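You operate a simulated robot arm through the tools that you are given. There is no shell and no other tool. Be economical: measure what you need, move in short steps, check, and stop when the job is done.

You are at the controls of a simulated robot arm. One attempt, no reset.

JOB
Lock out the rig and vent its air.
Fine: stop button in, key off, main switch off, lock bar across, air valve to vent, in that order. The screen ends dark, the gauge at 0.

The check looks at the end state, three seconds after you hand in, the way a careful person would. Anything else that was tipped, shoved, dropped, spilled or broken makes it a failure.

ROBOT AND FRAMES
A 6-joint arm with a two-finger parallel gripper, fixed in place. Base frame: the origin is at the foot of the arm, x ahead of it, y to its left, z up. Lengths are in mm, angles in degrees, forces in N, time in s.
With the tool pointing down near the work surface it reaches from about 260 to 680 mm from the base axis. Its first joint turns from -66.0 to 66.0 degrees. Payload 2.9 kg.
The TCP is the grasp point between the finger pads, 30 mm short of the fingertips. In the tool frame z runs along the fingers and y along their closing line. Largest opening 110 mm; finger width 20, thickness 10; the body of the gripper, 48 by 112 mm, starts 55 mm behind the TCP.
Orientation is told as [roll, pitch, yaw] about the base's x, y, z axes, in that order, counted from this pose: with the fingers straight down and closing along the base's y, the tool's x points along the base's -x, its y along +y and its z along -z.

CONTROLS
- The arm moves only by the tool send_rows. Its argument "rows" is one flat list of numbers, 7 for each row, row after row: the turn, a rotation vector about the base's x, y, z in units of 4 degrees (1.0 is 4 degrees), then the shift along the base's x, y, z in units of 30 mm (1.0 is 30 mm), then the finger opening in m, from 0 to 0.11. In form: [ax, ay, az, x, y, z, claw, ax, ay, az, x, y, z, claw, ...]. A call has 1 to 8 rows; each row shifts and turns the commanded pose from where the row before left it. A call with a number of a shift or a turn outside -1 to 1 is refused whole. A row lasts 0.2 s, in which the tool goes at most 50 mm and 8.6 degrees; a call with a longer step from one row to the next is refused whole, and so is a gripper value outside its range. A pose out of reach is approached as far as the arm can. The call stops where the force on the tool passes 80 N (or 10 N more than at its start, if that is more) or the arm is blocked; 0.2 s more then pass. The fingers move at their own pace (about 108 mm/s each) and stop on an object; they squeeze with about 35 N. The grip force told is the motor's: it shows also when the fingers shut on nothing. Time passes only in rows, and 0.2 s behind the last, so rows that do not move let the fingers close. The reply holds the time, the measured pose of the TCP, the force on the tool along the base axes, the opening and the grip force, in the units named above and with some noise, with the torque about the TCP (base axes, N m) and any sound that the robot's microphone picked up.
- Cameras (640 x 400 px; columns grow to the right, rows downward): "scene" is fixed at [84.2, 437.8, 1407.7]; the picture's right is [-0.74, -0.67, 0.00], its down [-0.19, 0.22, -0.96] and it looks along [0.64, -0.71, -0.29] (base axes); focal length 325 px, centre (320, 200). "wrist" rides on the gripper at [72, 17, -103] in the tool frame; the picture's right is [-0.23, 0.97, 0.00], its down [-0.76, -0.18, -0.62] and it looks along [-0.61, -0.14, 0.78] (tool axes); focal length 222 px, centre (320, 200). There is no depth. A picture from a camera that has moved, and an enlarged one, comes with that camera's place and axes in the base frame and with its lens. The place of the scene camera against the robot may be out by one fixed shift of up to 12 mm in any direction.
- snapshot(camera): a new picture of that camera. No time passes.
- inspect(camera, box): a new picture of the part [left, top, right, bottom] of that camera's present view, enlarged. No time passes.
- sign_off(): hands the job in; it is judged then, once.

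Go step by step. Nothing tells you positions but the pictures and the camera data: compare them with the known pose of the tool, close in by small moves and look again before you grip or let go. The budget is 120 turns and 84 pictures, counting those below and the enlarged ones. Unless the task says otherwise, let go and move clear before handing in, and close with one line.

The tools are called after "Call:" by a JSON object that holds its "api" and its "payload". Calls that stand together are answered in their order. send_rows: Moves the arm, as the interface text tells. Its arguments: {"type":"object","properties":{"rows":{"type":"array","items":{"type":"number"}}},"required":["rows"]} The other tools are called the same way: snapshot (camera) takes a picture; inspect (camera, box) takes an enlarged picture of a part of a camera's view; sign_off () hands the job in.

At the start:

```text
t: 0.0
ee_pos: [463.6, 49.8, 1123.4]
ee_rot: [0.0, 0.0, 0.0]
contact_force: [-0.7, -0.9, -0.2]
ft_torque: [-0.01, -0.02, 0.01]
opening: 110.0
finger_force: 0.1
```

scene: 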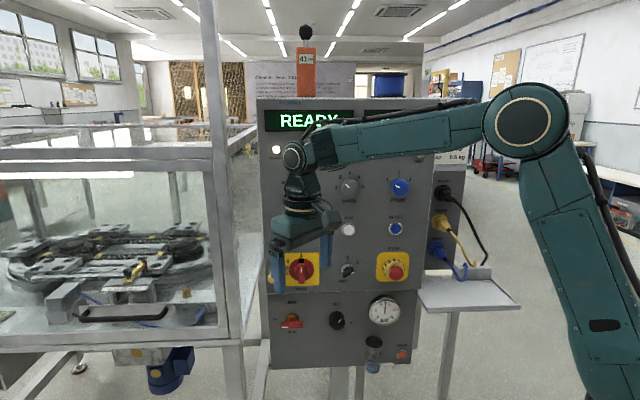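
wrist: 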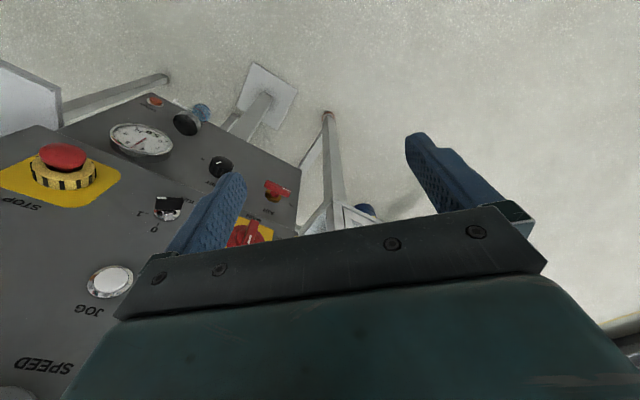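

I see a control panel with a red stop button on yellow, a key switch, a red main switch, a lower panel with air valve and gauge. I'll enlarge the view first to read the details.

Call:
{"api": "inspect", "payload": {"camera": "scene", "box": [250, 230, 430, 380]}}

Call:
{"api": "inspect", "payload": {"camera": "scene", "box": [250, 90, 470, 240]}}

Call:
{"api": "inspect", "payload": {"camera": "wrist", "box": [0, 80, 320, 280]}}

```text
2.67 times, centred on (340, 305) of scene
camera zoom: at [84.2, 437.8, 1407.7], right [-0.74, -0.67, 0.0], down [-0.19, 0.22, -0.96], along [0.64, -0.71, -0.29], focal length 868 px, centre (267, -80)
```

zoom: 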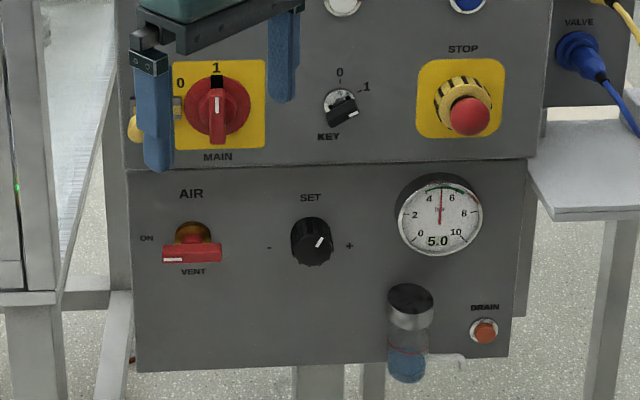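

```text
2.67 times, centred on (360, 165) of scene
camera zoom: at [84.2, 437.8, 1407.7], right [-0.74, -0.67, 0.0], down [-0.19, 0.22, -0.96], along [0.64, -0.71, -0.29], focal length 868 px, centre (213, 293)
```

zoom: 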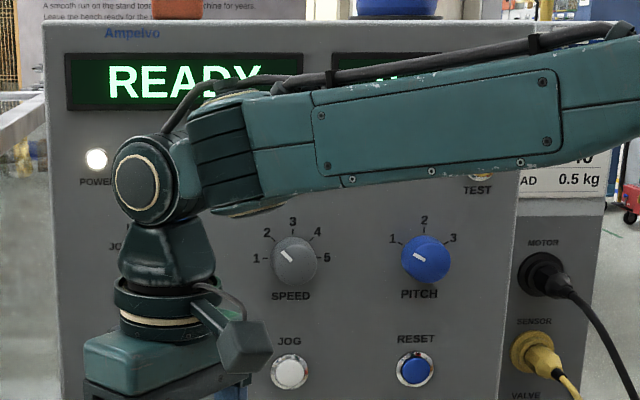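

```text
2.00 times, centred on (160, 180) of wrist
camera zoom: at [390.2, 67.4, 1228.1], right [0.23, 0.97, 0.0], down [0.76, -0.18, 0.62], along [0.61, -0.14, -0.78], focal length 444 px, centre (640, 240)
```

zoom: 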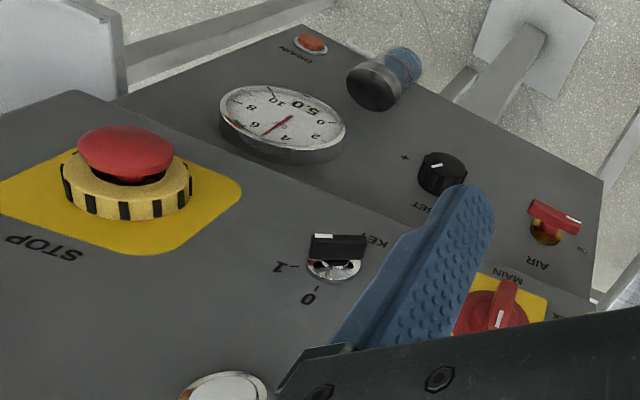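

The panel looks vertical and turned about 45°, running from stop near (438,-245,990) to main near (620,-80,990). I'll back off and turn the tool toward it (yaw about -48° first).

Call:
{"api": "send_rows", "payload": {"rows": [0, 0, -1, -0.3, 0, 0, 0.11, 0, 0, -1, -0.3, 0, 0, 0.11, 0, 0, -1, -0.3, -0.2, 0, 0.11, 0, 0, -1, -0.3, -0.2, 0, 0.11, 0, 0, -1, -0.3, -0.2, 0, 0.11, 0, 0, -1, -0.2, -0.2, 0, 0.11, 0, 0, -1, -0.2, -0.2, 0, 0.11, 0, 0, -1, -0.2, -0.2, 0, 0.11]}}

Call:
{"api": "send_rows", "payload": {"rows": [0, 0, -1, 0, -0.2, 0, 0.08, 0, 0, -1, 0, -0.2, 0, 0.06, 0, 0, -1, 0, -0.2, 0, 0.04, 0, 0, -1, 0, -0.2, 0, 0.03, -1, -0.9, 0, 0, 0, 0, 0.03, -1, -0.9, 0, 0, 0, 0, 0.03, -1, -0.9, 0, 0, 0, 0, 0.03, -1, -0.9, 0, 0, 0, 0, 0.03]}}

```text
t: 1.8
ee_pos: [401.4, 13.9, 1122.7]
ee_rot: [0.0, 0.0, -32.1]
contact_force: [-0.3, 0.0, 0.5]
ft_torque: [0.0, 0.0, -0.01]
opening: 109.9
finger_force: 0.1
```

```text
t: 3.6
ee_pos: [399.7, -10.6, 1123.6]
ee_rot: [0.1, -21.5, -47.9]
contact_force: [1.3, 0.5, 0.3]
ft_torque: [-0.01, 0.0, 0.03]
opening: 30.1
finger_force: 0.0
```

The arm is free and tracking well; I'll go on tilting the tool towards horizontal and look.

Call:
{"api": "send_rows", "payload": {"rows": [-1, -0.9, 0, 0, 0, -0.3, 0.03, -1, -0.9, 0, 0, 0, -0.3, 0.03, -1, -0.9, 0, 0, 0, -0.3, 0.03, -1, -0.9, 0, 0, 0, -0.3, 0.03, -1, -0.9, 0, 0, 0, -0.3, 0.03, -1, -0.9, 0, 0, 0, 0, 0.03]}}

Call:
{"api": "snapshot", "payload": {"camera": "wrist"}}

Call:
{"api": "snapshot", "payload": {"camera": "scene"}}

```text
t: 5.0
ee_pos: [400.3, -10.3, 1077.7]
ee_rot: [0.1, -53.9, -48.0]
contact_force: [-0.3, 0.2, -0.1]
ft_torque: [0.01, -0.02, -0.01]
opening: 30.0
finger_force: 0.1
```

```text
78 pictures are left
camera wrist: at [328.0, 95.6, 1082.3], right [0.81, 0.55, 0.18], down [-0.17, -0.08, 0.98], along [0.56, -0.83, 0.03], focal length 222 px, centre (320, 200)
```

wrist: 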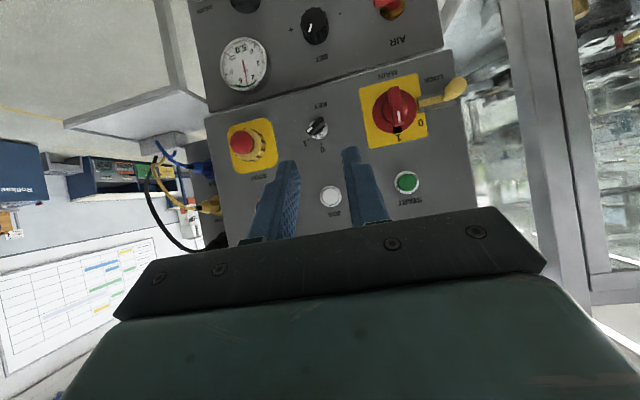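

```text
77 pictures are left
```

scene: 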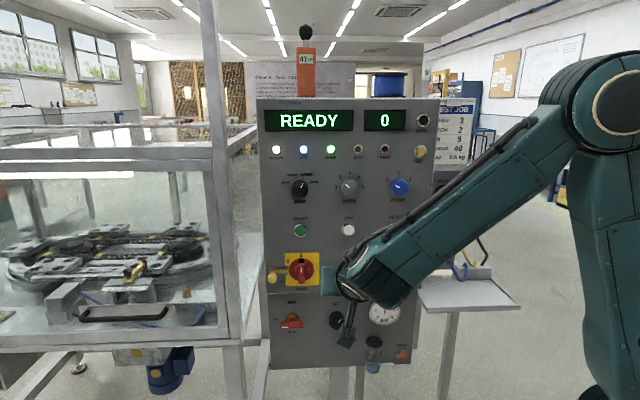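

The wrist camera now faces the panel well. I'll enlarge to measure positions.

Call:
{"api": "inspect", "payload": {"camera": "wrist", "box": [200, 60, 480, 235]}}

Call:
{"api": "inspect", "payload": {"camera": "scene", "box": [255, 220, 345, 310]}}

```text
2.29 times, centred on (340, 148) of wrist
camera zoom: at [328.0, 95.6, 1082.3], right [0.81, 0.55, 0.18], down [-0.17, -0.08, 0.98], along [0.56, -0.83, 0.03], focal length 508 px, centre (274, 320)
```

zoom: 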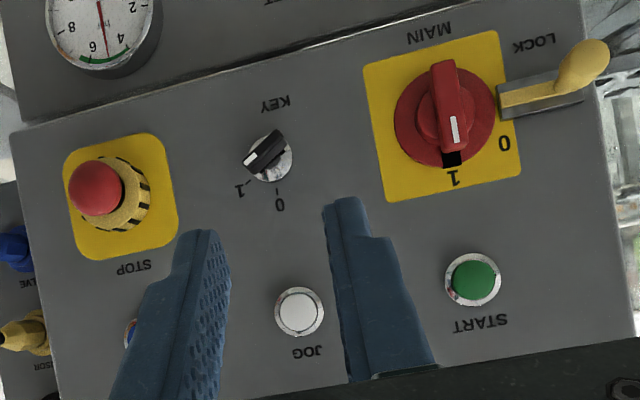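

```text
4.44 times, centred on (300, 265) of scene
camera zoom: at [84.2, 437.8, 1407.7], right [-0.74, -0.67, 0.0], down [-0.19, 0.22, -0.96], along [0.64, -0.71, -0.29], focal length 1446 px, centre (409, -89)
```

zoom: 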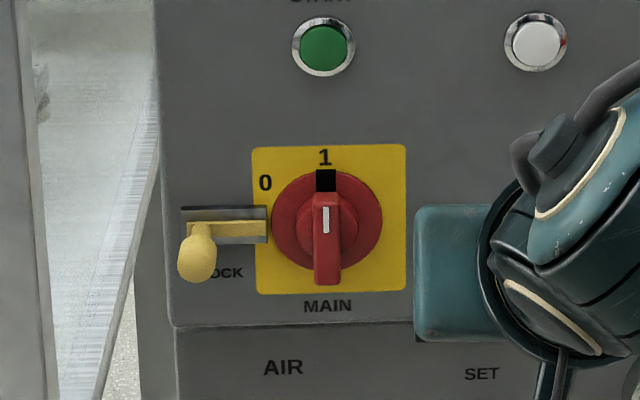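

Measured: panel normal ≈ (-0.653, 0.757, 0), stop plate centre ≈ (464,-273,984) with its cap ~40 mm out, key ≈ (550,-195,984), main ≈ (642,-118,976). Next I level the tool, close the fingers and come in front of the stop button.

Call:
{"api": "send_rows", "payload": {"rows": [-0.958, -0.863, 0, -0.09, -0.6, -0.39, 0, -0.958, -0.863, 0, -0.09, -0.6, -0.39, 0, -0.958, -0.863, 0, -0.09, -0.6, -0.39, 0, -0.958, -0.863, 0, -0.09, -0.6, -0.39, 0, -0.958, -0.863, 0, -0.09, -0.6, -0.39, 0, -0.958, -0.863, 0, -0.09, -0.6, -0.39, 0, -0.958, -0.863, 0, -0.09, -0.6, -0.39, 0, 0, 0, -0.3, -0.09, -0.6, -0.39, 0]}}

Call:
{"api": "snapshot", "payload": {"camera": "wrist"}}

Call:
{"api": "snapshot", "payload": {"camera": "scene"}}

```text
t: 6.8
ee_pos: [392.4, -122.4, 1016.6]
ee_rot: [-0.3, -80.6, -49.2]
contact_force: [-0.8, 1.2, -0.3]
ft_torque: [-0.01, -0.01, 0.01]
opening: 0.1
finger_force: 34.9
out of reach, approached as far as the arm can: row 5, 6, 7, 8
```

```text
74 pictures are left
camera wrist: at [329.7, -23.7, 962.7], right [0.76, 0.61, 0.22], down [-0.45, 0.26, 0.85], along [0.46, -0.75, 0.47], focal length 222 px, centre (320, 200)
```

wrist: 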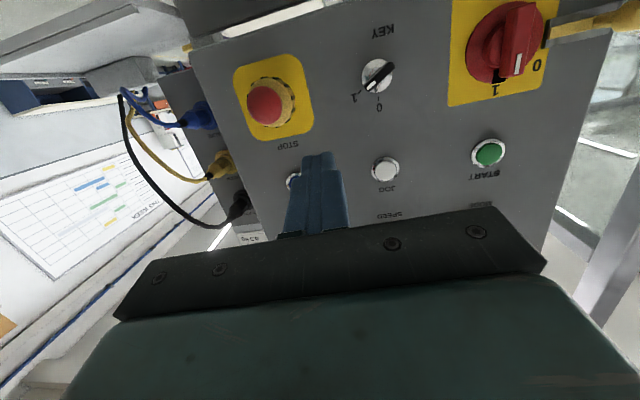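

```text
73 pictures are left
```

scene: 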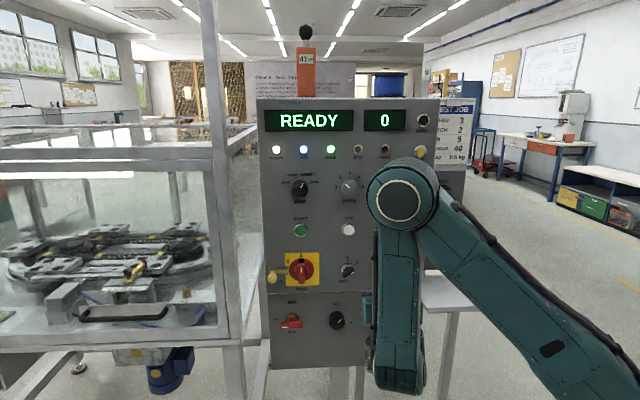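

A level tool so close to the base is out of reach, so I'll tilt it back to about 35–40° nose-down and use the inclined fingertips for pressing.

Call:
{"api": "send_rows", "payload": {"rows": [0.958, 0.863, 0, 0, 0, 0, 0, 0.958, 0.863, 0, 0, 0, 0, 0, 0.958, 0.863, 0, 0, 0, 0, 0, 0.958, 0.863, 0, 0, 0, 0, 0, 0.958, 0.863, 0, 0, 0, 0, 0, 0.958, 0.863, 0, 0, 0, 0, 0]}}

```text
t: 8.2
ee_pos: [391.2, -121.2, 1016.1]
ee_rot: [-1.1, -50.1, -48.3]
contact_force: [1.5, -0.3, -0.1]
ft_torque: [0.04, 0.02, 0.0]
opening: 0.2
finger_force: 35.5
```

Now tip ≈ (406,-138,997). I move it in front of the stop cap, about 30 mm off, and look.

Call:
{"api": "send_rows", "payload": {"rows": [0, 0, 0, 0.08, -0.65, -0.16, 0, 0, 0, 0, 0.08, -0.65, -0.16, 0, 0, 0, 0, 0.08, -0.65, -0.16, 0, 0, 0, 0, 0.08, -0.65, -0.16, 0]}}

Call:
{"api": "snapshot", "payload": {"camera": "wrist"}}

Call:
{"api": "snapshot", "payload": {"camera": "scene"}}

```text
t: 9.2
ee_pos: [402.0, -199.8, 996.2]
ee_rot: [-1.2, -50.3, -48.2]
contact_force: [0.8, -0.2, -0.1]
ft_torque: [-0.02, -0.03, 0.0]
opening: 0.1
finger_force: 34.8
```

```text
72 pictures are left
camera wrist: at [331.3, -93.0, 1008.1], right [0.83, 0.53, 0.16], down [-0.12, -0.11, 0.99], along [0.54, -0.84, -0.03], focal length 222 px, centre (320, 200)
```

wrist: 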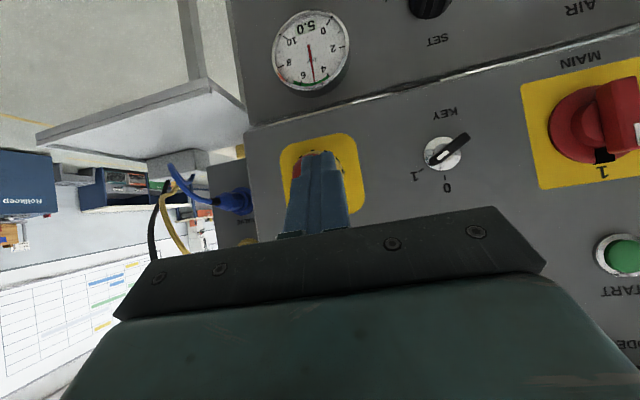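

```text
71 pictures are left
```

scene: 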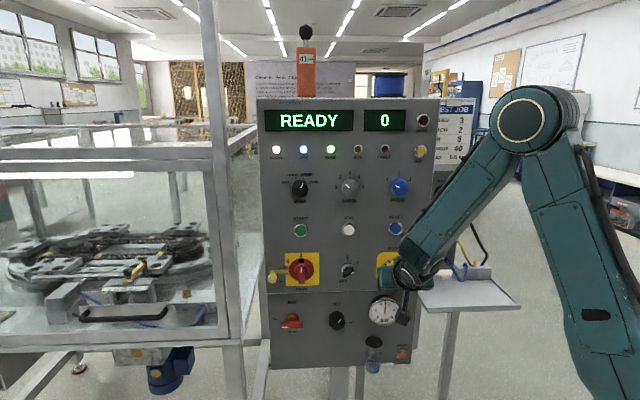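

The tip is aligned with the stop cap. I push along the panel normal in small steps watching the force.

Call:
{"api": "send_rows", "payload": {"rows": [0, 0, 0, -0.07, -0.07, -0.13, 0, 0, 0, 0, 0.13, -0.15, 0, 0, 0, 0, 0, 0.13, -0.15, 0, 0, 0, 0, 0, 0.13, -0.15, 0, 0, 0, 0, 0, 0.13, -0.15, 0, 0]}}

```text
t: 10.4
ee_pos: [414.6, -220.7, 993.3]
ee_rot: [-1.0, -50.3, -48.3]
contact_force: [-0.5, -0.4, 0.5]
ft_torque: [0.05, -0.01, 0.03]
opening: 0.2
finger_force: 35.1
```

Call:
{"api": "send_rows", "payload": {"rows": [0, 0, 0, 0.087, -0.1, 0, 0, 0, 0, 0, 0.087, -0.1, 0, 0]}}

Call:
{"api": "snapshot", "payload": {"camera": "scene"}}

```text
t: 11.0
ee_pos: [420.1, -226.3, 993.8]
ee_rot: [-1.0, -50.3, -48.3]
contact_force: [0.3, -0.1, 0.0]
ft_torque: [-0.01, 0.0, 0.0]
opening: 0.0
finger_force: 34.7
```

```text
70 pictures are left
```

scene: 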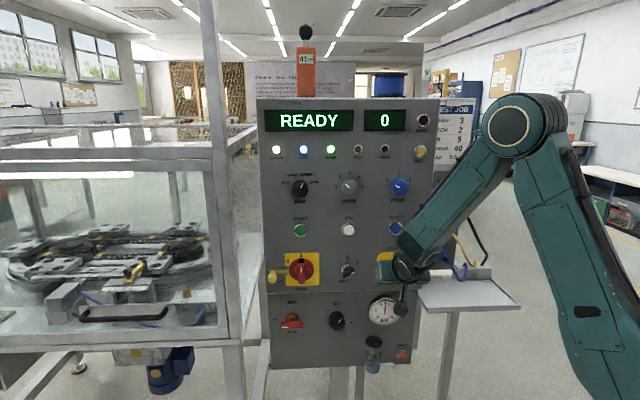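

No contact yet; I continue in 4 mm steps.

Call:
{"api": "send_rows", "payload": {"rows": [0, 0, 0, 0.087, -0.1, 0, 0, 0, 0, 0, 0.087, -0.1, 0, 0, 0, 0, 0, 0.087, -0.1, 0, 0]}}

Call:
{"api": "inspect", "payload": {"camera": "scene", "box": [260, 100, 440, 300]}}

Call:
{"api": "inspect", "payload": {"camera": "wrist", "box": [220, 80, 420, 260]}}

```text
t: 11.8
ee_pos: [425.8, -233.6, 993.1]
ee_rot: [-1.1, -50.3, -48.4]
contact_force: [-0.4, 1.1, -0.4]
ft_torque: [0.02, -0.02, 0.02]
opening: 0.0
finger_force: 34.7
```

```text
2.00 times, centred on (350, 200) of scene
camera zoom: at [84.2, 437.8, 1407.7], right [-0.74, -0.67, 0.0], down [-0.19, 0.22, -0.96], along [0.64, -0.71, -0.29], focal length 651 px, centre (260, 200)
```

zoom: 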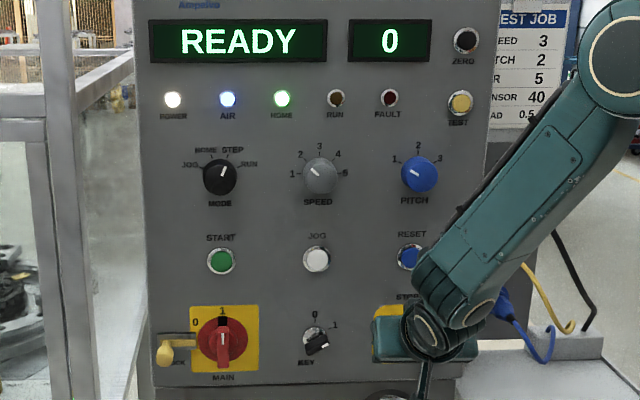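

```text
2.22 times, centred on (320, 170) of wrist
camera zoom: at [357.2, -127.7, 1004.2], right [0.83, 0.53, 0.16], down [-0.12, -0.11, 0.99], along [0.54, -0.84, -0.03], focal length 494 px, centre (320, 267)
```

zoom: 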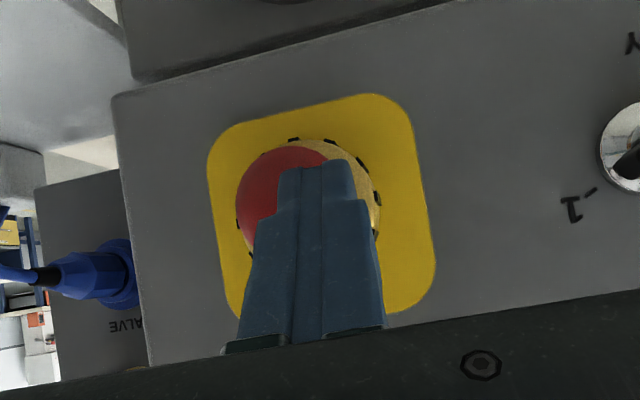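

The tip sits ~9 mm right of the cap centre. I back off, shift left along the panel, and press again.

Call:
{"api": "send_rows", "payload": {"rows": [0, 0, 0, -0.26, 0.3, 0, 0, 0, 0, 0, -0.26, 0.3, 0, 0, 0, 0, 0, -0.24, -0.2, 0, 0, 0, 0, 0, 0.13, -0.15, 0, 0, 0, 0, 0, 0.13, -0.15, 0, 0, 0, 0, 0, 0.13, -0.15, 0, 0, 0, 0, 0, 0.087, -0.1, 0, 0]}}

Call:
{"api": "inspect", "payload": {"camera": "wrist", "box": [220, 80, 420, 260]}}

```text
t: 13.4
ee_pos: [418.8, -239.2, 994.6]
ee_rot: [-1.1, -50.3, -48.3]
contact_force: [1.7, 1.1, 1.2]
ft_torque: [0.0, 0.0, 0.02]
opening: 0.2
finger_force: 34.9
```

```text
2.22 times, centred on (320, 170) of wrist
camera zoom: at [348.6, -132.2, 1004.5], right [0.83, 0.53, 0.16], down [-0.12, -0.11, 0.99], along [0.54, -0.84, -0.03], focal length 494 px, centre (320, 267)
```

zoom: 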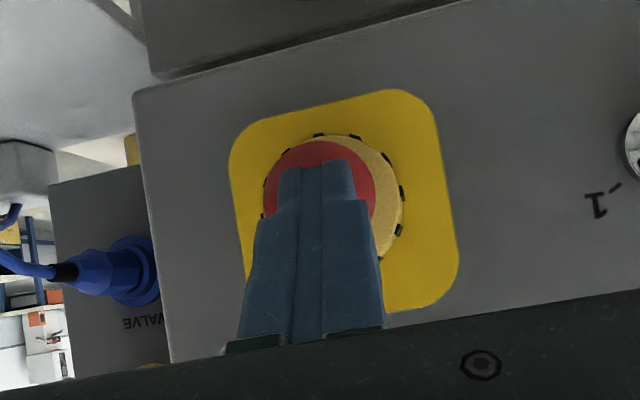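

Now the tip is centred on the cap. Pressing on.

Call:
{"api": "send_rows", "payload": {"rows": [0, 0, 0, 0.087, -0.1, 0, 0, 0, 0, 0, 0.087, -0.1, 0, 0, 0, 0, 0, 0.087, -0.1, 0, 0]}}

Call:
{"api": "inspect", "payload": {"camera": "scene", "box": [260, 100, 440, 300]}}

```text
t: 14.2
ee_pos: [426.6, -246.9, 992.2]
ee_rot: [-1.1, -50.1, -48.2]
contact_force: [-6.7, 7.6, 3.3]
ft_torque: [0.01, -0.01, 0.07]
opening: 0.0
finger_force: 35.0
heard: click
```

```text
2.00 times, centred on (350, 200) of scene
camera zoom: at [83.9, 438.1, 1407.6], right [-0.74, -0.67, 0.0], down [-0.19, 0.22, -0.96], along [0.64, -0.71, -0.29], focal length 651 px, centre (260, 200)
```

zoom: 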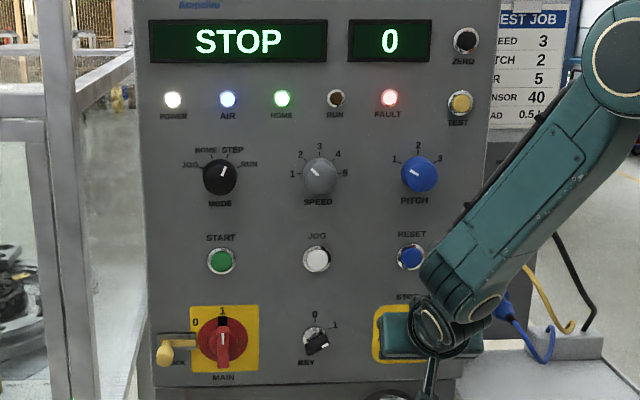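

The stop is in (screen STOP, click heard). I retreat and go in front of the key, tilting the tool toward level there.

Call:
{"api": "send_rows", "payload": {"rows": [0, 0, 0, -0.435, 0.505, 0, 0, 0, 0, 0, -0.435, 0.505, 0, 0, 0, 0, 0, -0.435, 0.505, 0, 0, -0.958, -0.863, 0, 0.38, 0.73, 0.05, 0.02, -0.958, -0.863, 0, 0.38, 0.73, 0.05, 0.02, -0.958, -0.863, 0, 0.38, 0.73, 0.05, 0.03, -0.958, -0.863, 0, 0.38, 0.73, 0.05, 0.03, -0.958, -0.863, 0, 0.38, 0.73, 0.05, 0.03]}}

Call:
{"api": "snapshot", "payload": {"camera": "wrist"}}

```text
t: 16.0
ee_pos: [445.4, -93.1, 1000.3]
ee_rot: [-0.2, -76.2, -48.9]
contact_force: [0.5, 0.4, 0.5]
ft_torque: [0.02, 0.02, -0.04]
opening: 30.1
finger_force: 0.0
```

```text
65 pictures are left
camera wrist: at [381.1, 8.5, 956.2], right [0.77, 0.59, 0.22], down [-0.41, 0.21, 0.89], along [0.48, -0.78, 0.4], focal length 222 px, centre (320, 200)
```

wrist: 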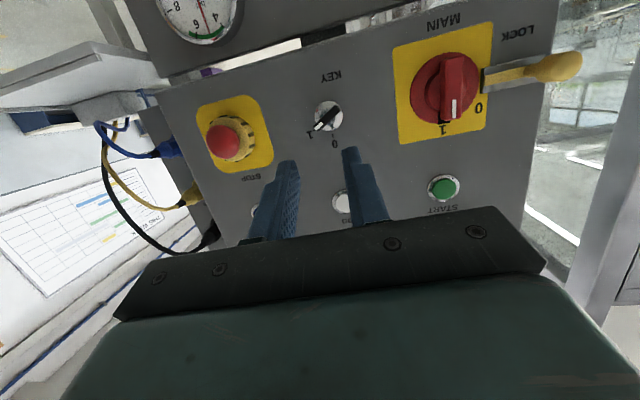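

The key ≈ (558,-210,976), main ≈ (658,-129,970). I level the tool fully and come to about 90 mm in front of the key.

Call:
{"api": "send_rows", "payload": {"rows": [-0.89, -0.8, 0, 0.43, -0.425, -0.2, 0.04, -0.89, -0.8, 0, 0.43, -0.425, -0.2, 0.04, -0.89, -0.8, 0, 0.43, -0.425, -0.2, 0.04, 0, 0, 0, 0.43, -0.425, -0.2, 0.04]}}

Call:
{"api": "snapshot", "payload": {"camera": "wrist"}}

Call:
{"api": "inspect", "payload": {"camera": "scene", "box": [260, 230, 430, 350]}}

```text
t: 17.0
ee_pos: [510.5, -140.1, 992.7]
ee_rot: [3.2, -87.2, -52.5]
contact_force: [0.1, -0.2, 0.4]
ft_torque: [0.01, 0.02, 0.02]
opening: 40.1
finger_force: 0.0
out of reach, approached as far as the arm can: row 2, 3
```

```text
64 pictures are left
camera wrist: at [454.3, -47.5, 927.9], right [0.75, 0.63, 0.23], down [-0.52, 0.33, 0.79], along [0.42, -0.71, 0.57], focal length 222 px, centre (320, 200)
```

wrist: 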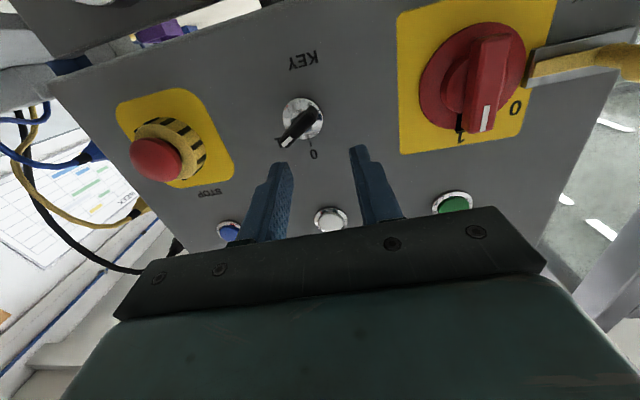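

```text
3.33 times, centred on (345, 290) of scene
camera zoom: at [84.1, 437.8, 1407.7], right [-0.74, -0.67, 0.0], down [-0.19, 0.22, -0.96], along [0.64, -0.71, -0.29], focal length 1085 px, centre (237, -100)
```

zoom: 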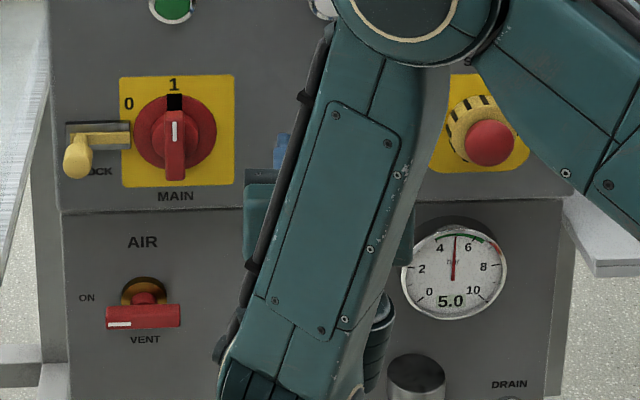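

Call:
{"api": "inspect", "payload": {"camera": "wrist", "box": [240, 50, 400, 200]}}

```text
2.67 times, centred on (320, 125) of wrist
camera zoom: at [454.3, -47.5, 927.9], right [0.75, 0.63, 0.23], down [-0.52, 0.33, 0.79], along [0.42, -0.71, 0.57], focal length 592 px, centre (320, 400)
```

zoom: 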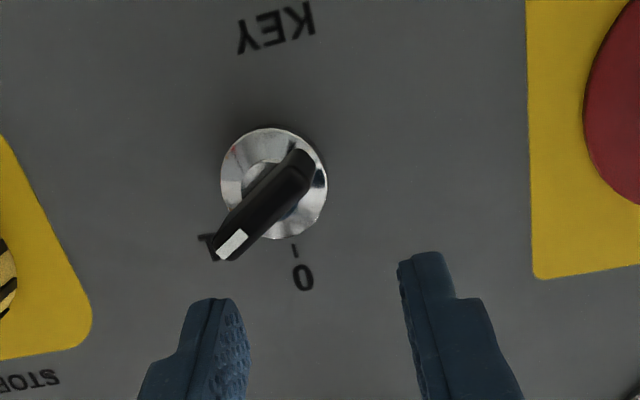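

Key collar centre ≈ (556,-208,977); the bow points to "1", about 52° clockwise. I align the tool axis with it and roll 50° clockwise so the fingers straddle the bow.

Call:
{"api": "send_rows", "payload": {"rows": [0.81, -0.95, 0, -0.08, -0.08, -0.13, 0.04, 0.81, -0.95, 0, -0.08, -0.08, -0.13, 0.04, 0.81, -0.95, 0, -0.08, -0.08, -0.13, 0.04, 0.81, -0.95, 0, -0.08, -0.08, -0.13, 0.04, 0.81, -0.95, 0, 0, 0, 0, 0.04, 0.81, -0.95, 0, 0, 0, 0, 0.04, 0.81, -0.95, 0, 0, 0, 0, 0.04, 0.81, -0.95, 0, 0, 0, 0, 0.04]}}

Call:
{"api": "send_rows", "payload": {"rows": [0.81, -0.95, 0, 0, 0, 0, 0.04, 0.81, -0.95, 0, 0, 0, 0, 0.04]}}

Call:
{"api": "snapshot", "payload": {"camera": "wrist"}}

```text
t: 18.8
ee_pos: [509.3, -152.1, 982.2]
ee_rot: [86.1, -49.8, -134.6]
contact_force: [1.2, -1.0, -0.5]
ft_torque: [-0.04, 0.01, 0.02]
opening: 40.0
finger_force: 0.1
out of reach, approached as far as the arm can: row 4, 6, 8
```

```text
t: 19.4
ee_pos: [513.4, -150.8, 983.5]
ee_rot: [87.1, -39.8, -135.4]
contact_force: [0.5, -0.1, 0.2]
ft_torque: [0.01, -0.04, 0.01]
opening: 39.9
finger_force: 0.1
out of reach, approached as far as the arm can: row 2
```

```text
61 pictures are left
camera wrist: at [489.9, -29.3, 955.5], right [0.35, 0.28, 0.89], down [-0.93, -0.03, 0.38], along [0.13, -0.96, 0.25], focal length 222 px, centre (320, 200)
```

wrist: 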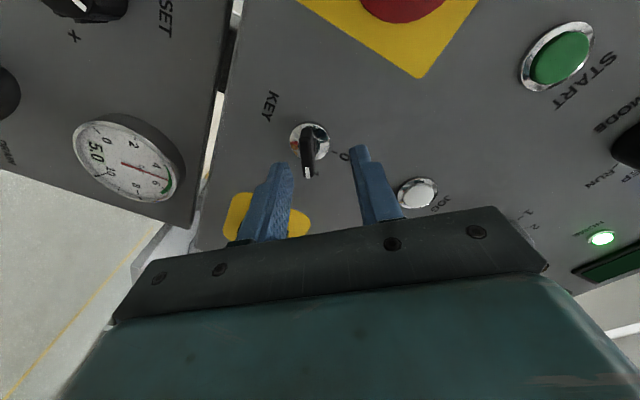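

The fingers' closing line is now square to the bow. Small offset correction (~8 mm right, 4 mm down) and 20 mm forward, then look.

Call:
{"api": "send_rows", "payload": {"rows": [0, 0, 0, -0.09, -0.09, -0.07, 0.04, 0, 0, 0, -0.09, -0.09, -0.07, 0.04, 0, 0, 0, 0.226, -0.243, 0, 0.04, 0, 0, 0, 0.226, -0.243, 0, 0.04]}}

Call:
{"api": "inspect", "payload": {"camera": "wrist", "box": [220, 80, 420, 240]}}

```text
t: 20.4
ee_pos: [525.6, -171.9, 982.9]
ee_rot: [87.7, -40.0, -135.8]
contact_force: [-0.2, -0.1, 0.4]
ft_torque: [-0.02, -0.04, -0.02]
opening: 40.2
finger_force: 0.0
out of reach, approached as far as the arm can: row 1, 2
```

```text
2.50 times, centred on (320, 160) of wrist
camera zoom: at [503.2, -50.8, 952.9], right [0.35, 0.29, 0.89], down [-0.93, -0.02, 0.37], along [0.13, -0.96, 0.26], focal length 555 px, centre (320, 300)
```

zoom: 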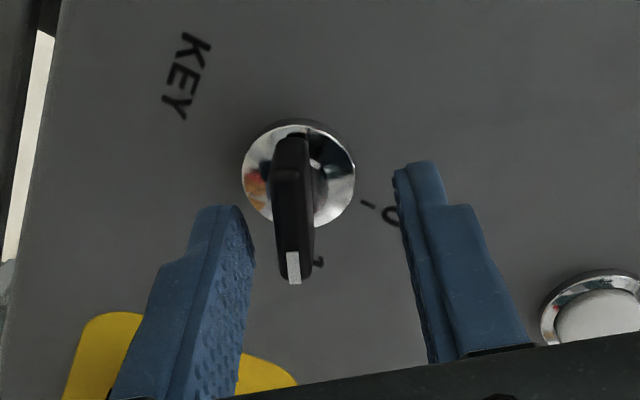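

Slight offset remains; I correct 6 mm along the closing line, go forward 12 mm and look before closing.

Call:
{"api": "send_rows", "payload": {"rows": [0, 0, 0, -0.1, -0.08, -0.15, 0.04, 0, 0, 0, 0.136, -0.146, 0, 0.04, 0, 0, 0, 0.136, -0.146, 0, 0.04]}}

Call:
{"api": "inspect", "payload": {"camera": "wrist", "box": [220, 80, 420, 240]}}

```text
t: 21.2
ee_pos: [529.6, -184.1, 976.9]
ee_rot: [87.7, -39.8, -135.8]
contact_force: [0.6, -0.5, 0.5]
ft_torque: [0.0, 0.0, 0.0]
opening: 40.0
finger_force: 0.0
```

```text
2.50 times, centred on (320, 160) of wrist
camera zoom: at [508.4, -62.2, 948.6], right [0.35, 0.29, 0.89], down [-0.93, -0.02, 0.37], along [0.13, -0.96, 0.26], focal length 555 px, centre (320, 300)
```

zoom: 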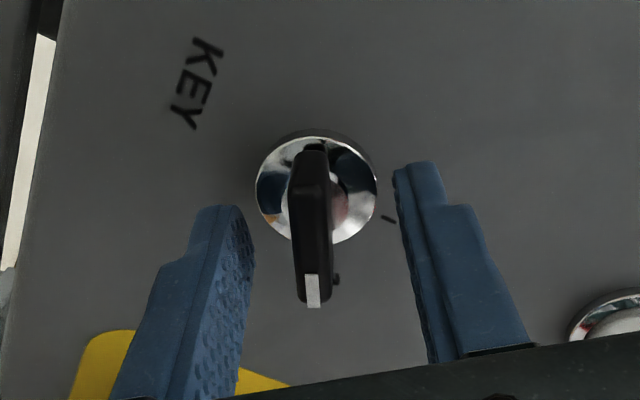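

Centred on the bow with tips just above the collar; closing the fingers.

Call:
{"api": "send_rows", "payload": {"rows": [0, 0, 0, 0, 0, 0, 0.025, 0, 0, 0, 0, 0, 0, 0.012, 0, 0, 0, 0, 0, 0, 0.0, 0, 0, 0, 0, 0, 0, 0.0]}}

Call:
{"api": "inspect", "payload": {"camera": "wrist", "box": [220, 80, 420, 240]}}

```text
t: 22.2
ee_pos: [530.1, -184.6, 977.6]
ee_rot: [87.6, -39.9, -135.8]
contact_force: [-1.0, -5.2, -6.7]
ft_torque: [-0.01, 0.12, -0.13]
opening: 23.3
finger_force: 45.8
```

```text
2.50 times, centred on (320, 160) of wrist
camera zoom: at [508.2, -62.4, 948.1], right [0.35, 0.29, 0.89], down [-0.93, -0.02, 0.37], along [0.13, -0.96, 0.26], focal length 555 px, centre (320, 300)
```

zoom: 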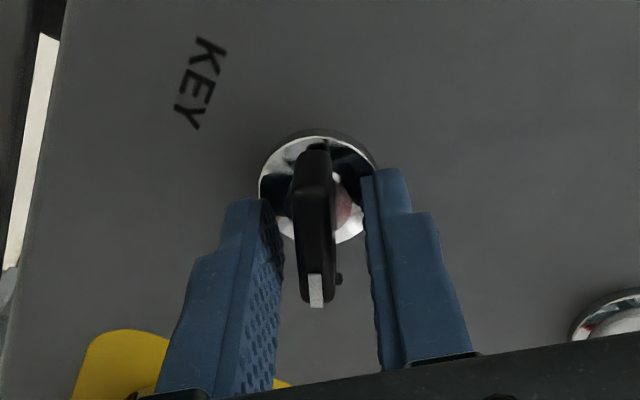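

The tips pinch the collar (23 mm), so I open, back off 8 mm, and close again on the bow.

Call:
{"api": "send_rows", "payload": {"rows": [0, 0, 0, 0, 0, 0, 0.035, 0, 0, 0, -0.09, 0.1, 0, 0.035, 0, 0, 0, -0.09, 0.1, 0, 0.035, 0, 0, 0, 0, 0, 0, 0.02, 0, 0, 0, 0, 0, 0, 0.0, 0, 0, 0, 0, 0, 0, 0.0, 0, 0, 0, 0, 0, 0, 0.0]}}

Call:
{"api": "inspect", "payload": {"camera": "wrist", "box": [220, 80, 420, 240]}}

```text
t: 23.8
ee_pos: [524.1, -179.8, 976.6]
ee_rot: [87.6, -40.0, -135.9]
contact_force: [-14.7, -3.0, -6.7]
ft_torque: [-0.54, -0.49, -0.15]
opening: 9.4
finger_force: 45.0
```

```text
2.50 times, centred on (320, 160) of wrist
camera zoom: at [502.2, -56.5, 947.9], right [0.35, 0.28, 0.89], down [-0.93, -0.02, 0.37], along [0.13, -0.96, 0.26], focal length 555 px, centre (320, 300)
```

zoom: 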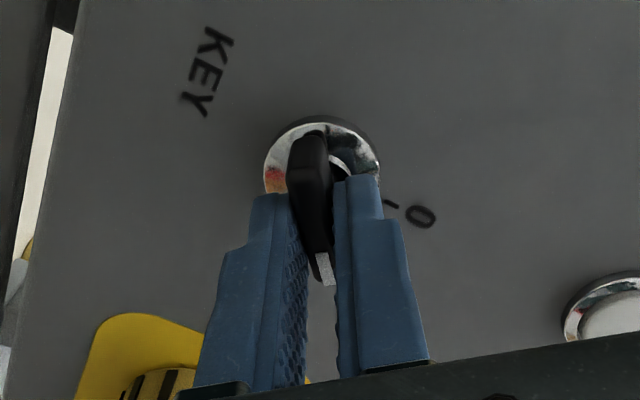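

The bow is gripped (9.4 mm). Turning counter-clockwise toward "0" in 5° steps.

Call:
{"api": "send_rows", "payload": {"rows": [-0.81, 0.95, 0, 0, 0, 0, 0, -0.81, 0.95, 0, 0, 0, 0, 0, -0.81, 0.95, 0, 0, 0, 0, 0, -0.81, 0.95, 0, 0, 0, 0, 0]}}

Call:
{"api": "inspect", "payload": {"camera": "wrist", "box": [220, 80, 420, 240]}}

```text
t: 24.8
ee_pos: [525.1, -177.6, 978.2]
ee_rot: [85.2, -59.9, -133.8]
contact_force: [-17.3, -4.4, -6.1]
ft_torque: [-0.91, -0.87, -0.36]
opening: 9.5
finger_force: 44.5
```

```text
2.50 times, centred on (320, 160) of wrist
camera zoom: at [492.0, -65.2, 928.9], right [0.56, 0.47, 0.68], down [-0.8, 0.09, 0.6], along [0.22, -0.88, 0.42], focal length 555 px, centre (320, 300)
```

zoom: 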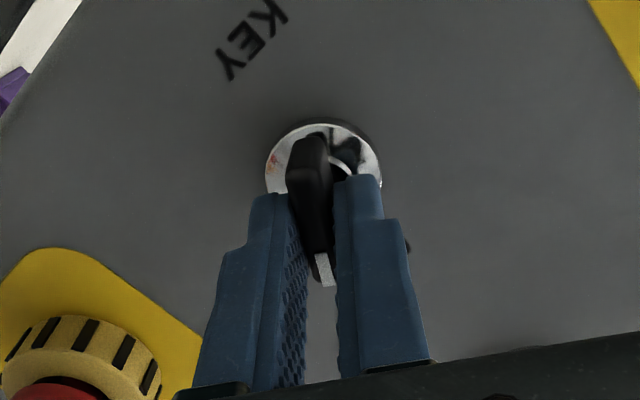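

The key turns with the fingers (20° so far). Continuing.

Call:
{"api": "send_rows", "payload": {"rows": [-0.81, 0.95, 0, 0, 0, 0, 0, -0.81, 0.95, 0, 0, 0, 0, 0, -0.81, 0.95, 0, 0, 0, 0, 0, -0.81, 0.95, 0, 0, 0, 0, 0, -0.81, 0.95, 0, 0, 0, 0, 0]}}

Call:
{"api": "inspect", "payload": {"camera": "wrist", "box": [220, 80, 420, 240]}}

Call:
{"api": "snapshot", "payload": {"camera": "scene"}}

```text
t: 26.0
ee_pos: [525.9, -178.2, 977.7]
ee_rot: [60.5, -84.2, -109.9]
contact_force: [-9.7, -1.6, -4.7]
ft_torque: [-0.75, -0.68, 0.44]
opening: 10.0
finger_force: 45.3
```

```text
2.50 times, centred on (320, 160) of wrist
camera zoom: at [473.2, -81.1, 913.8], right [0.73, 0.61, 0.31], down [-0.57, 0.28, 0.77], along [0.38, -0.74, 0.55], focal length 555 px, centre (320, 300)
```

zoom: 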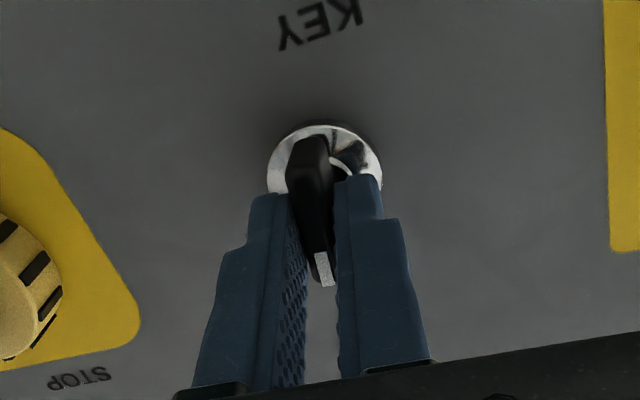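

```text
54 pictures are left
```

scene: 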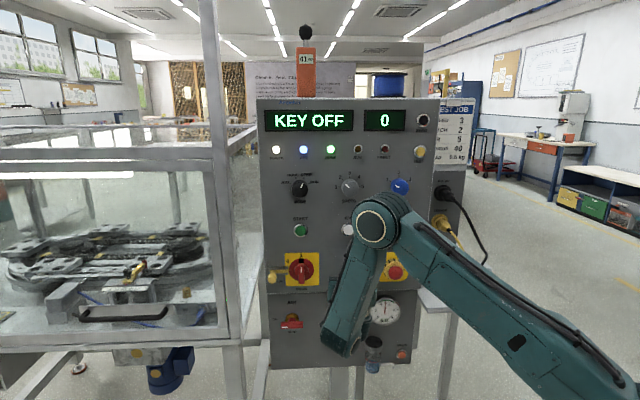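

The screen reads KEY OFF. One more 5° to seat it at "0", then open and back away.

Call:
{"api": "send_rows", "payload": {"rows": [-0.81, 0.95, 0, 0, 0, 0, 0, 0, 0, 0, 0, 0, 0, 0.03, 0, 0, 0, 0, 0, 0, 0.04, 0, 0, 0, -0.4, 0.43, 0, 0.04, 0, 0, 0, -0.4, 0.43, 0, 0.04, 0, 0, 0, -0.4, 0.43, 0, 0.04, 0, 0, 0, -0.2, 0.22, 0, 0.04]}}

Call:
{"api": "snapshot", "payload": {"camera": "wrist"}}

Call:
{"api": "inspect", "payload": {"camera": "scene", "box": [250, 220, 430, 370]}}

```text
t: 27.6
ee_pos: [497.4, -134.2, 985.3]
ee_rot: [1.8, -86.5, -51.3]
contact_force: [-0.4, 0.2, 0.1]
ft_torque: [-0.01, -0.01, 0.0]
opening: 39.9
finger_force: 0.1
out of reach, approached as far as the arm can: row 6, 7
```

```text
53 pictures are left
camera wrist: at [440.4, -41.3, 920.8], right [0.75, 0.62, 0.23], down [-0.51, 0.32, 0.8], along [0.42, -0.71, 0.56], focal length 222 px, centre (320, 200)
```

wrist: 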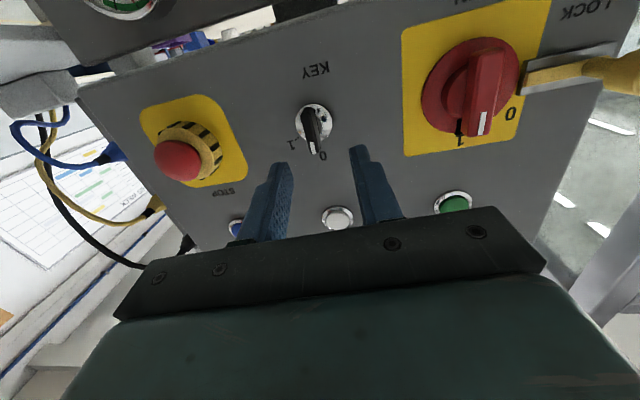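

```text
2.67 times, centred on (340, 295) of scene
camera zoom: at [84.2, 437.8, 1407.7], right [-0.74, -0.67, 0.0], down [-0.19, 0.22, -0.96], along [0.64, -0.71, -0.29], focal length 868 px, centre (267, -53)
```

zoom: 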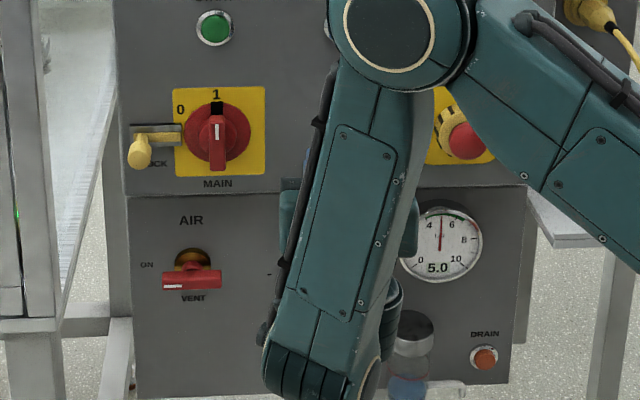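

Key is at "0". Next, the main switch: move along the panel to about 100 mm in front of it, fingers open.

Call:
{"api": "send_rows", "payload": {"rows": [0, 0, 0, 0.58, 0.58, -0.1, 0.05, 0, 0, 0, 0.62, 0.52, -0.1, 0.06, 0, 0, 0, 0.62, 0.52, -0.1, 0.06, 0, 0, 0, 0.62, 0.52, -0.1, 0.06, 0, 0, 0, 0.62, 0.52, -0.1, 0.06]}}

Call:
{"api": "snapshot", "payload": {"camera": "wrist"}}

```text
t: 28.8
ee_pos: [589.8, -55.4, 970.6]
ee_rot: [1.6, -87.1, -50.9]
contact_force: [0.7, -0.3, 0.5]
ft_torque: [0.02, -0.01, -0.02]
opening: 60.0
finger_force: 0.1
```

```text
51 pictures are left
camera wrist: at [533.0, 38.0, 904.9], right [0.75, 0.63, 0.23], down [-0.52, 0.33, 0.79], along [0.42, -0.71, 0.57], focal length 222 px, centre (320, 200)
```

wrist: 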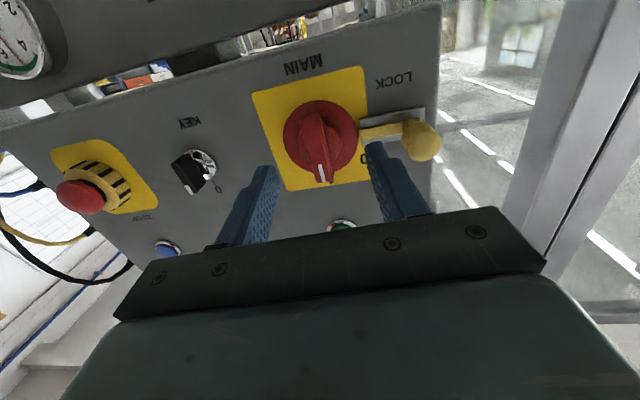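

Aligned with the main handle. Advance 35 mm and look.

Call:
{"api": "send_rows", "payload": {"rows": [0, 0, 0, 0.24, -0.31, 0.02, 0.05, 0, 0, 0, 0.25, -0.3, 0.02, 0.045, 0, 0, 0, 0.25, -0.29, 0, 0.045]}}

Call:
{"api": "inspect", "payload": {"camera": "wrist", "box": [220, 60, 440, 240]}}

Call:
{"api": "inspect", "payload": {"camera": "scene", "box": [250, 220, 350, 310]}}

```text
t: 29.6
ee_pos: [611.6, -82.4, 972.2]
ee_rot: [2.8, -87.1, -52.1]
contact_force: [-0.2, 0.0, 0.5]
ft_torque: [0.01, 0.0, 0.03]
opening: 44.9
finger_force: 0.0
```

```text
2.22 times, centred on (330, 150) of wrist
camera zoom: at [555.0, 10.9, 906.2], right [0.75, 0.63, 0.23], down [-0.52, 0.33, 0.79], along [0.42, -0.71, 0.57], focal length 494 px, centre (298, 311)
```

zoom: 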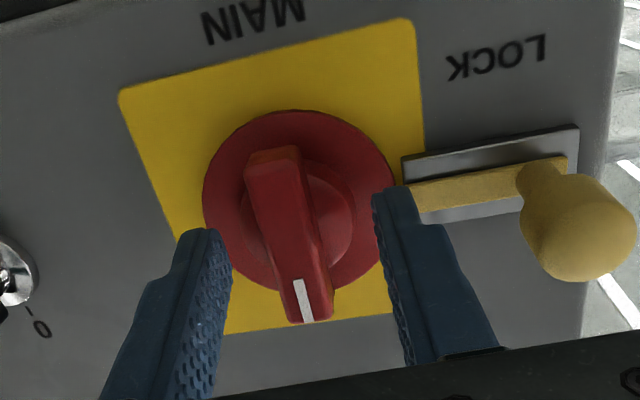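

```text
4.44 times, centred on (300, 265) of scene
camera zoom: at [84.1, 437.8, 1407.7], right [-0.74, -0.67, 0.0], down [-0.19, 0.22, -0.96], along [0.64, -0.71, -0.29], focal length 1446 px, centre (409, -89)
```

zoom: 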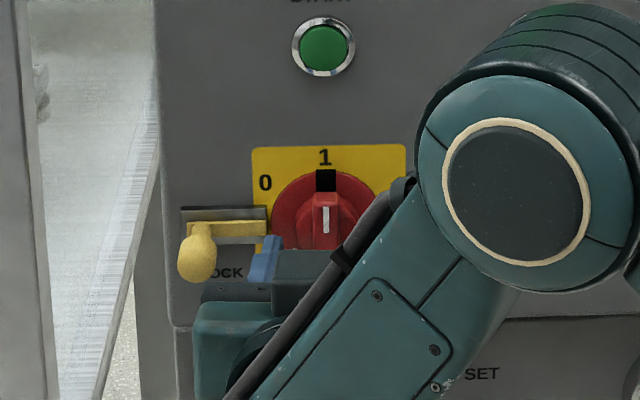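

Advance 8 mm more and close on the handle bar.

Call:
{"api": "send_rows", "payload": {"rows": [0, 0, 0, 0.18, -0.2, 0, 0.045, 0, 0, 0, 0, 0, 0, 0.03, 0, 0, 0, 0, 0, 0, 0.015, 0, 0, 0, 0, 0, 0, 0, 0, 0, 0, 0, 0, 0, 0]}}

Call:
{"api": "inspect", "payload": {"camera": "wrist", "box": [220, 60, 440, 240]}}

```text
t: 30.8
ee_pos: [619.6, -85.0, 971.9]
ee_rot: [5.4, -87.2, -54.3]
contact_force: [30.5, 10.0, 1.2]
ft_torque: [0.34, 0.75, 1.0]
opening: 28.1
finger_force: 45.2
```

```text
2.22 times, centred on (330, 150) of wrist
camera zoom: at [561.7, 6.7, 906.4], right [0.74, 0.63, 0.23], down [-0.52, 0.32, 0.79], along [0.42, -0.71, 0.57], focal length 494 px, centre (298, 311)
```

zoom: 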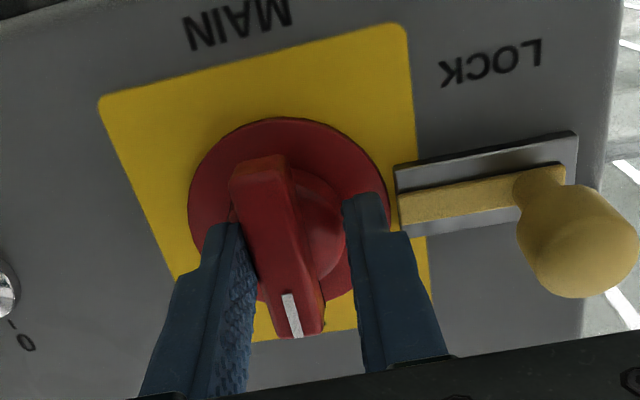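

The fingers stop at 28 mm on the round boss rather than the bar. I open, back off 9 mm, shift 3 mm and close again.

Call:
{"api": "send_rows", "payload": {"rows": [0, 0, 0, 0, 0, 0, 0.045, 0, 0, 0, -0.2, 0.22, 0, 0.045, 0, 0, 0, 0, 0, 0, 0.03, 0, 0, 0, 0, 0, 0, 0.015, 0, 0, 0, 0, 0, 0, 0, 0, 0, 0, 0, 0, 0, 0]}}

Call:
{"api": "inspect", "payload": {"camera": "wrist", "box": [220, 60, 440, 240]}}

```text
t: 32.2
ee_pos: [608.6, -84.9, 971.7]
ee_rot: [-0.3, -87.0, -49.5]
contact_force: [-21.1, -7.1, -1.5]
ft_torque: [-0.06, -0.12, -0.33]
opening: 16.4
finger_force: 45.0
```

```text
2.22 times, centred on (330, 150) of wrist
camera zoom: at [553.1, 9.8, 906.0], right [0.75, 0.62, 0.23], down [-0.51, 0.33, 0.79], along [0.42, -0.71, 0.57], focal length 494 px, centre (298, 311)
```

zoom: 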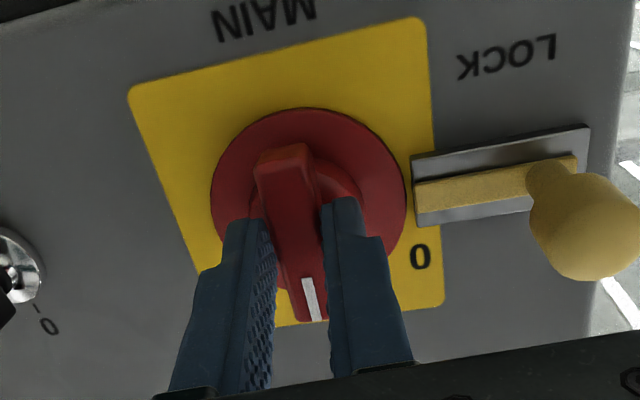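

The bar is gripped (16 mm). Turning counter-clockwise toward "0".

Call:
{"api": "send_rows", "payload": {"rows": [-0.81, 0.95, 0, -0.04, -0.02, 0, 0, -0.81, 0.95, 0, -0.04, -0.02, 0, 0, -0.81, 0.95, 0, 0, 0, 0, 0, -0.81, 0.95, 0, 0, 0, 0, 0]}}

Call:
{"api": "inspect", "payload": {"camera": "wrist", "box": [220, 60, 440, 240]}}

```text
t: 33.2
ee_pos: [608.6, -83.3, 971.9]
ee_rot: [-81.9, -70.0, 31.9]
contact_force: [-1.6, -20.6, -3.7]
ft_torque: [-0.33, -0.43, 0.12]
opening: 15.9
finger_force: 44.7
```

```text
2.22 times, centred on (330, 150) of wrist
camera zoom: at [533.7, -6.4, 904.6], right [0.76, 0.64, -0.12], down [-0.3, 0.51, 0.81], along [0.57, -0.58, 0.58], focal length 494 px, centre (298, 311)
```

zoom: 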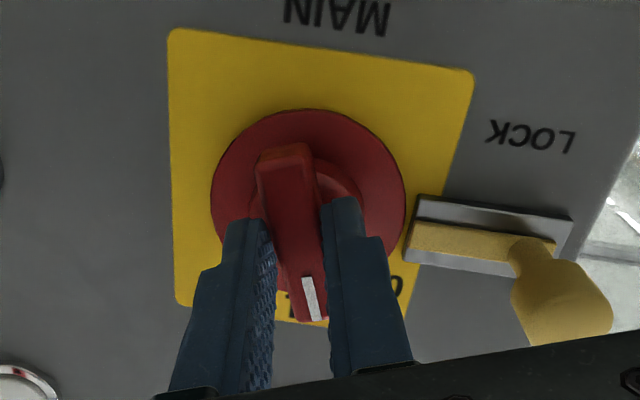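

Call:
{"api": "send_rows", "payload": {"rows": [-0.81, 0.95, 0, 0, 0, 0, 0, -0.81, 0.95, 0, 0, 0, 0, 0, -0.81, 0.95, 0, 0, 0, 0, 0, -0.81, 0.95, 0, 0, 0, 0, 0, -0.81, 0.95, 0, 0, 0, 0, 0]}}

Call:
{"api": "inspect", "payload": {"camera": "wrist", "box": [220, 60, 440, 240]}}

Call:
{"api": "snapshot", "payload": {"camera": "scene"}}

```text
t: 34.4
ee_pos: [608.3, -83.9, 973.2]
ee_rot: [-86.9, -45.0, 36.2]
contact_force: [-16.9, -16.7, 4.1]
ft_torque: [-0.31, -0.42, 0.12]
opening: 15.8
finger_force: 45.0
```

```text
2.22 times, centred on (330, 150) of wrist
camera zoom: at [511.3, -24.8, 915.0], right [0.65, 0.54, -0.53], down [-0.05, 0.73, 0.69], along [0.75, -0.42, 0.5], focal length 494 px, centre (298, 311)
```

zoom: 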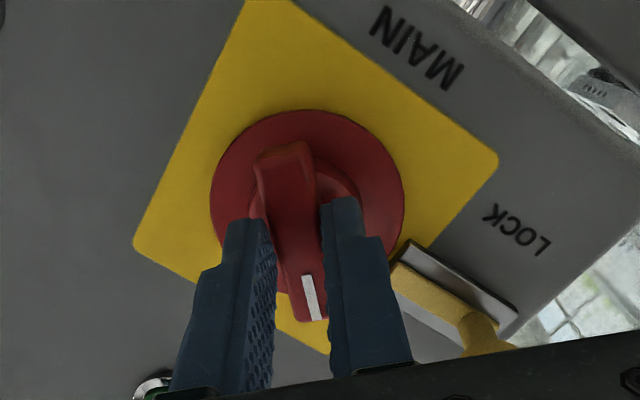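

```text
44 pictures are left
```

scene: 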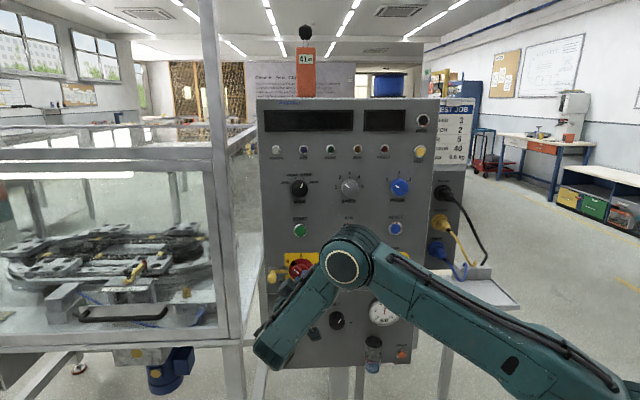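

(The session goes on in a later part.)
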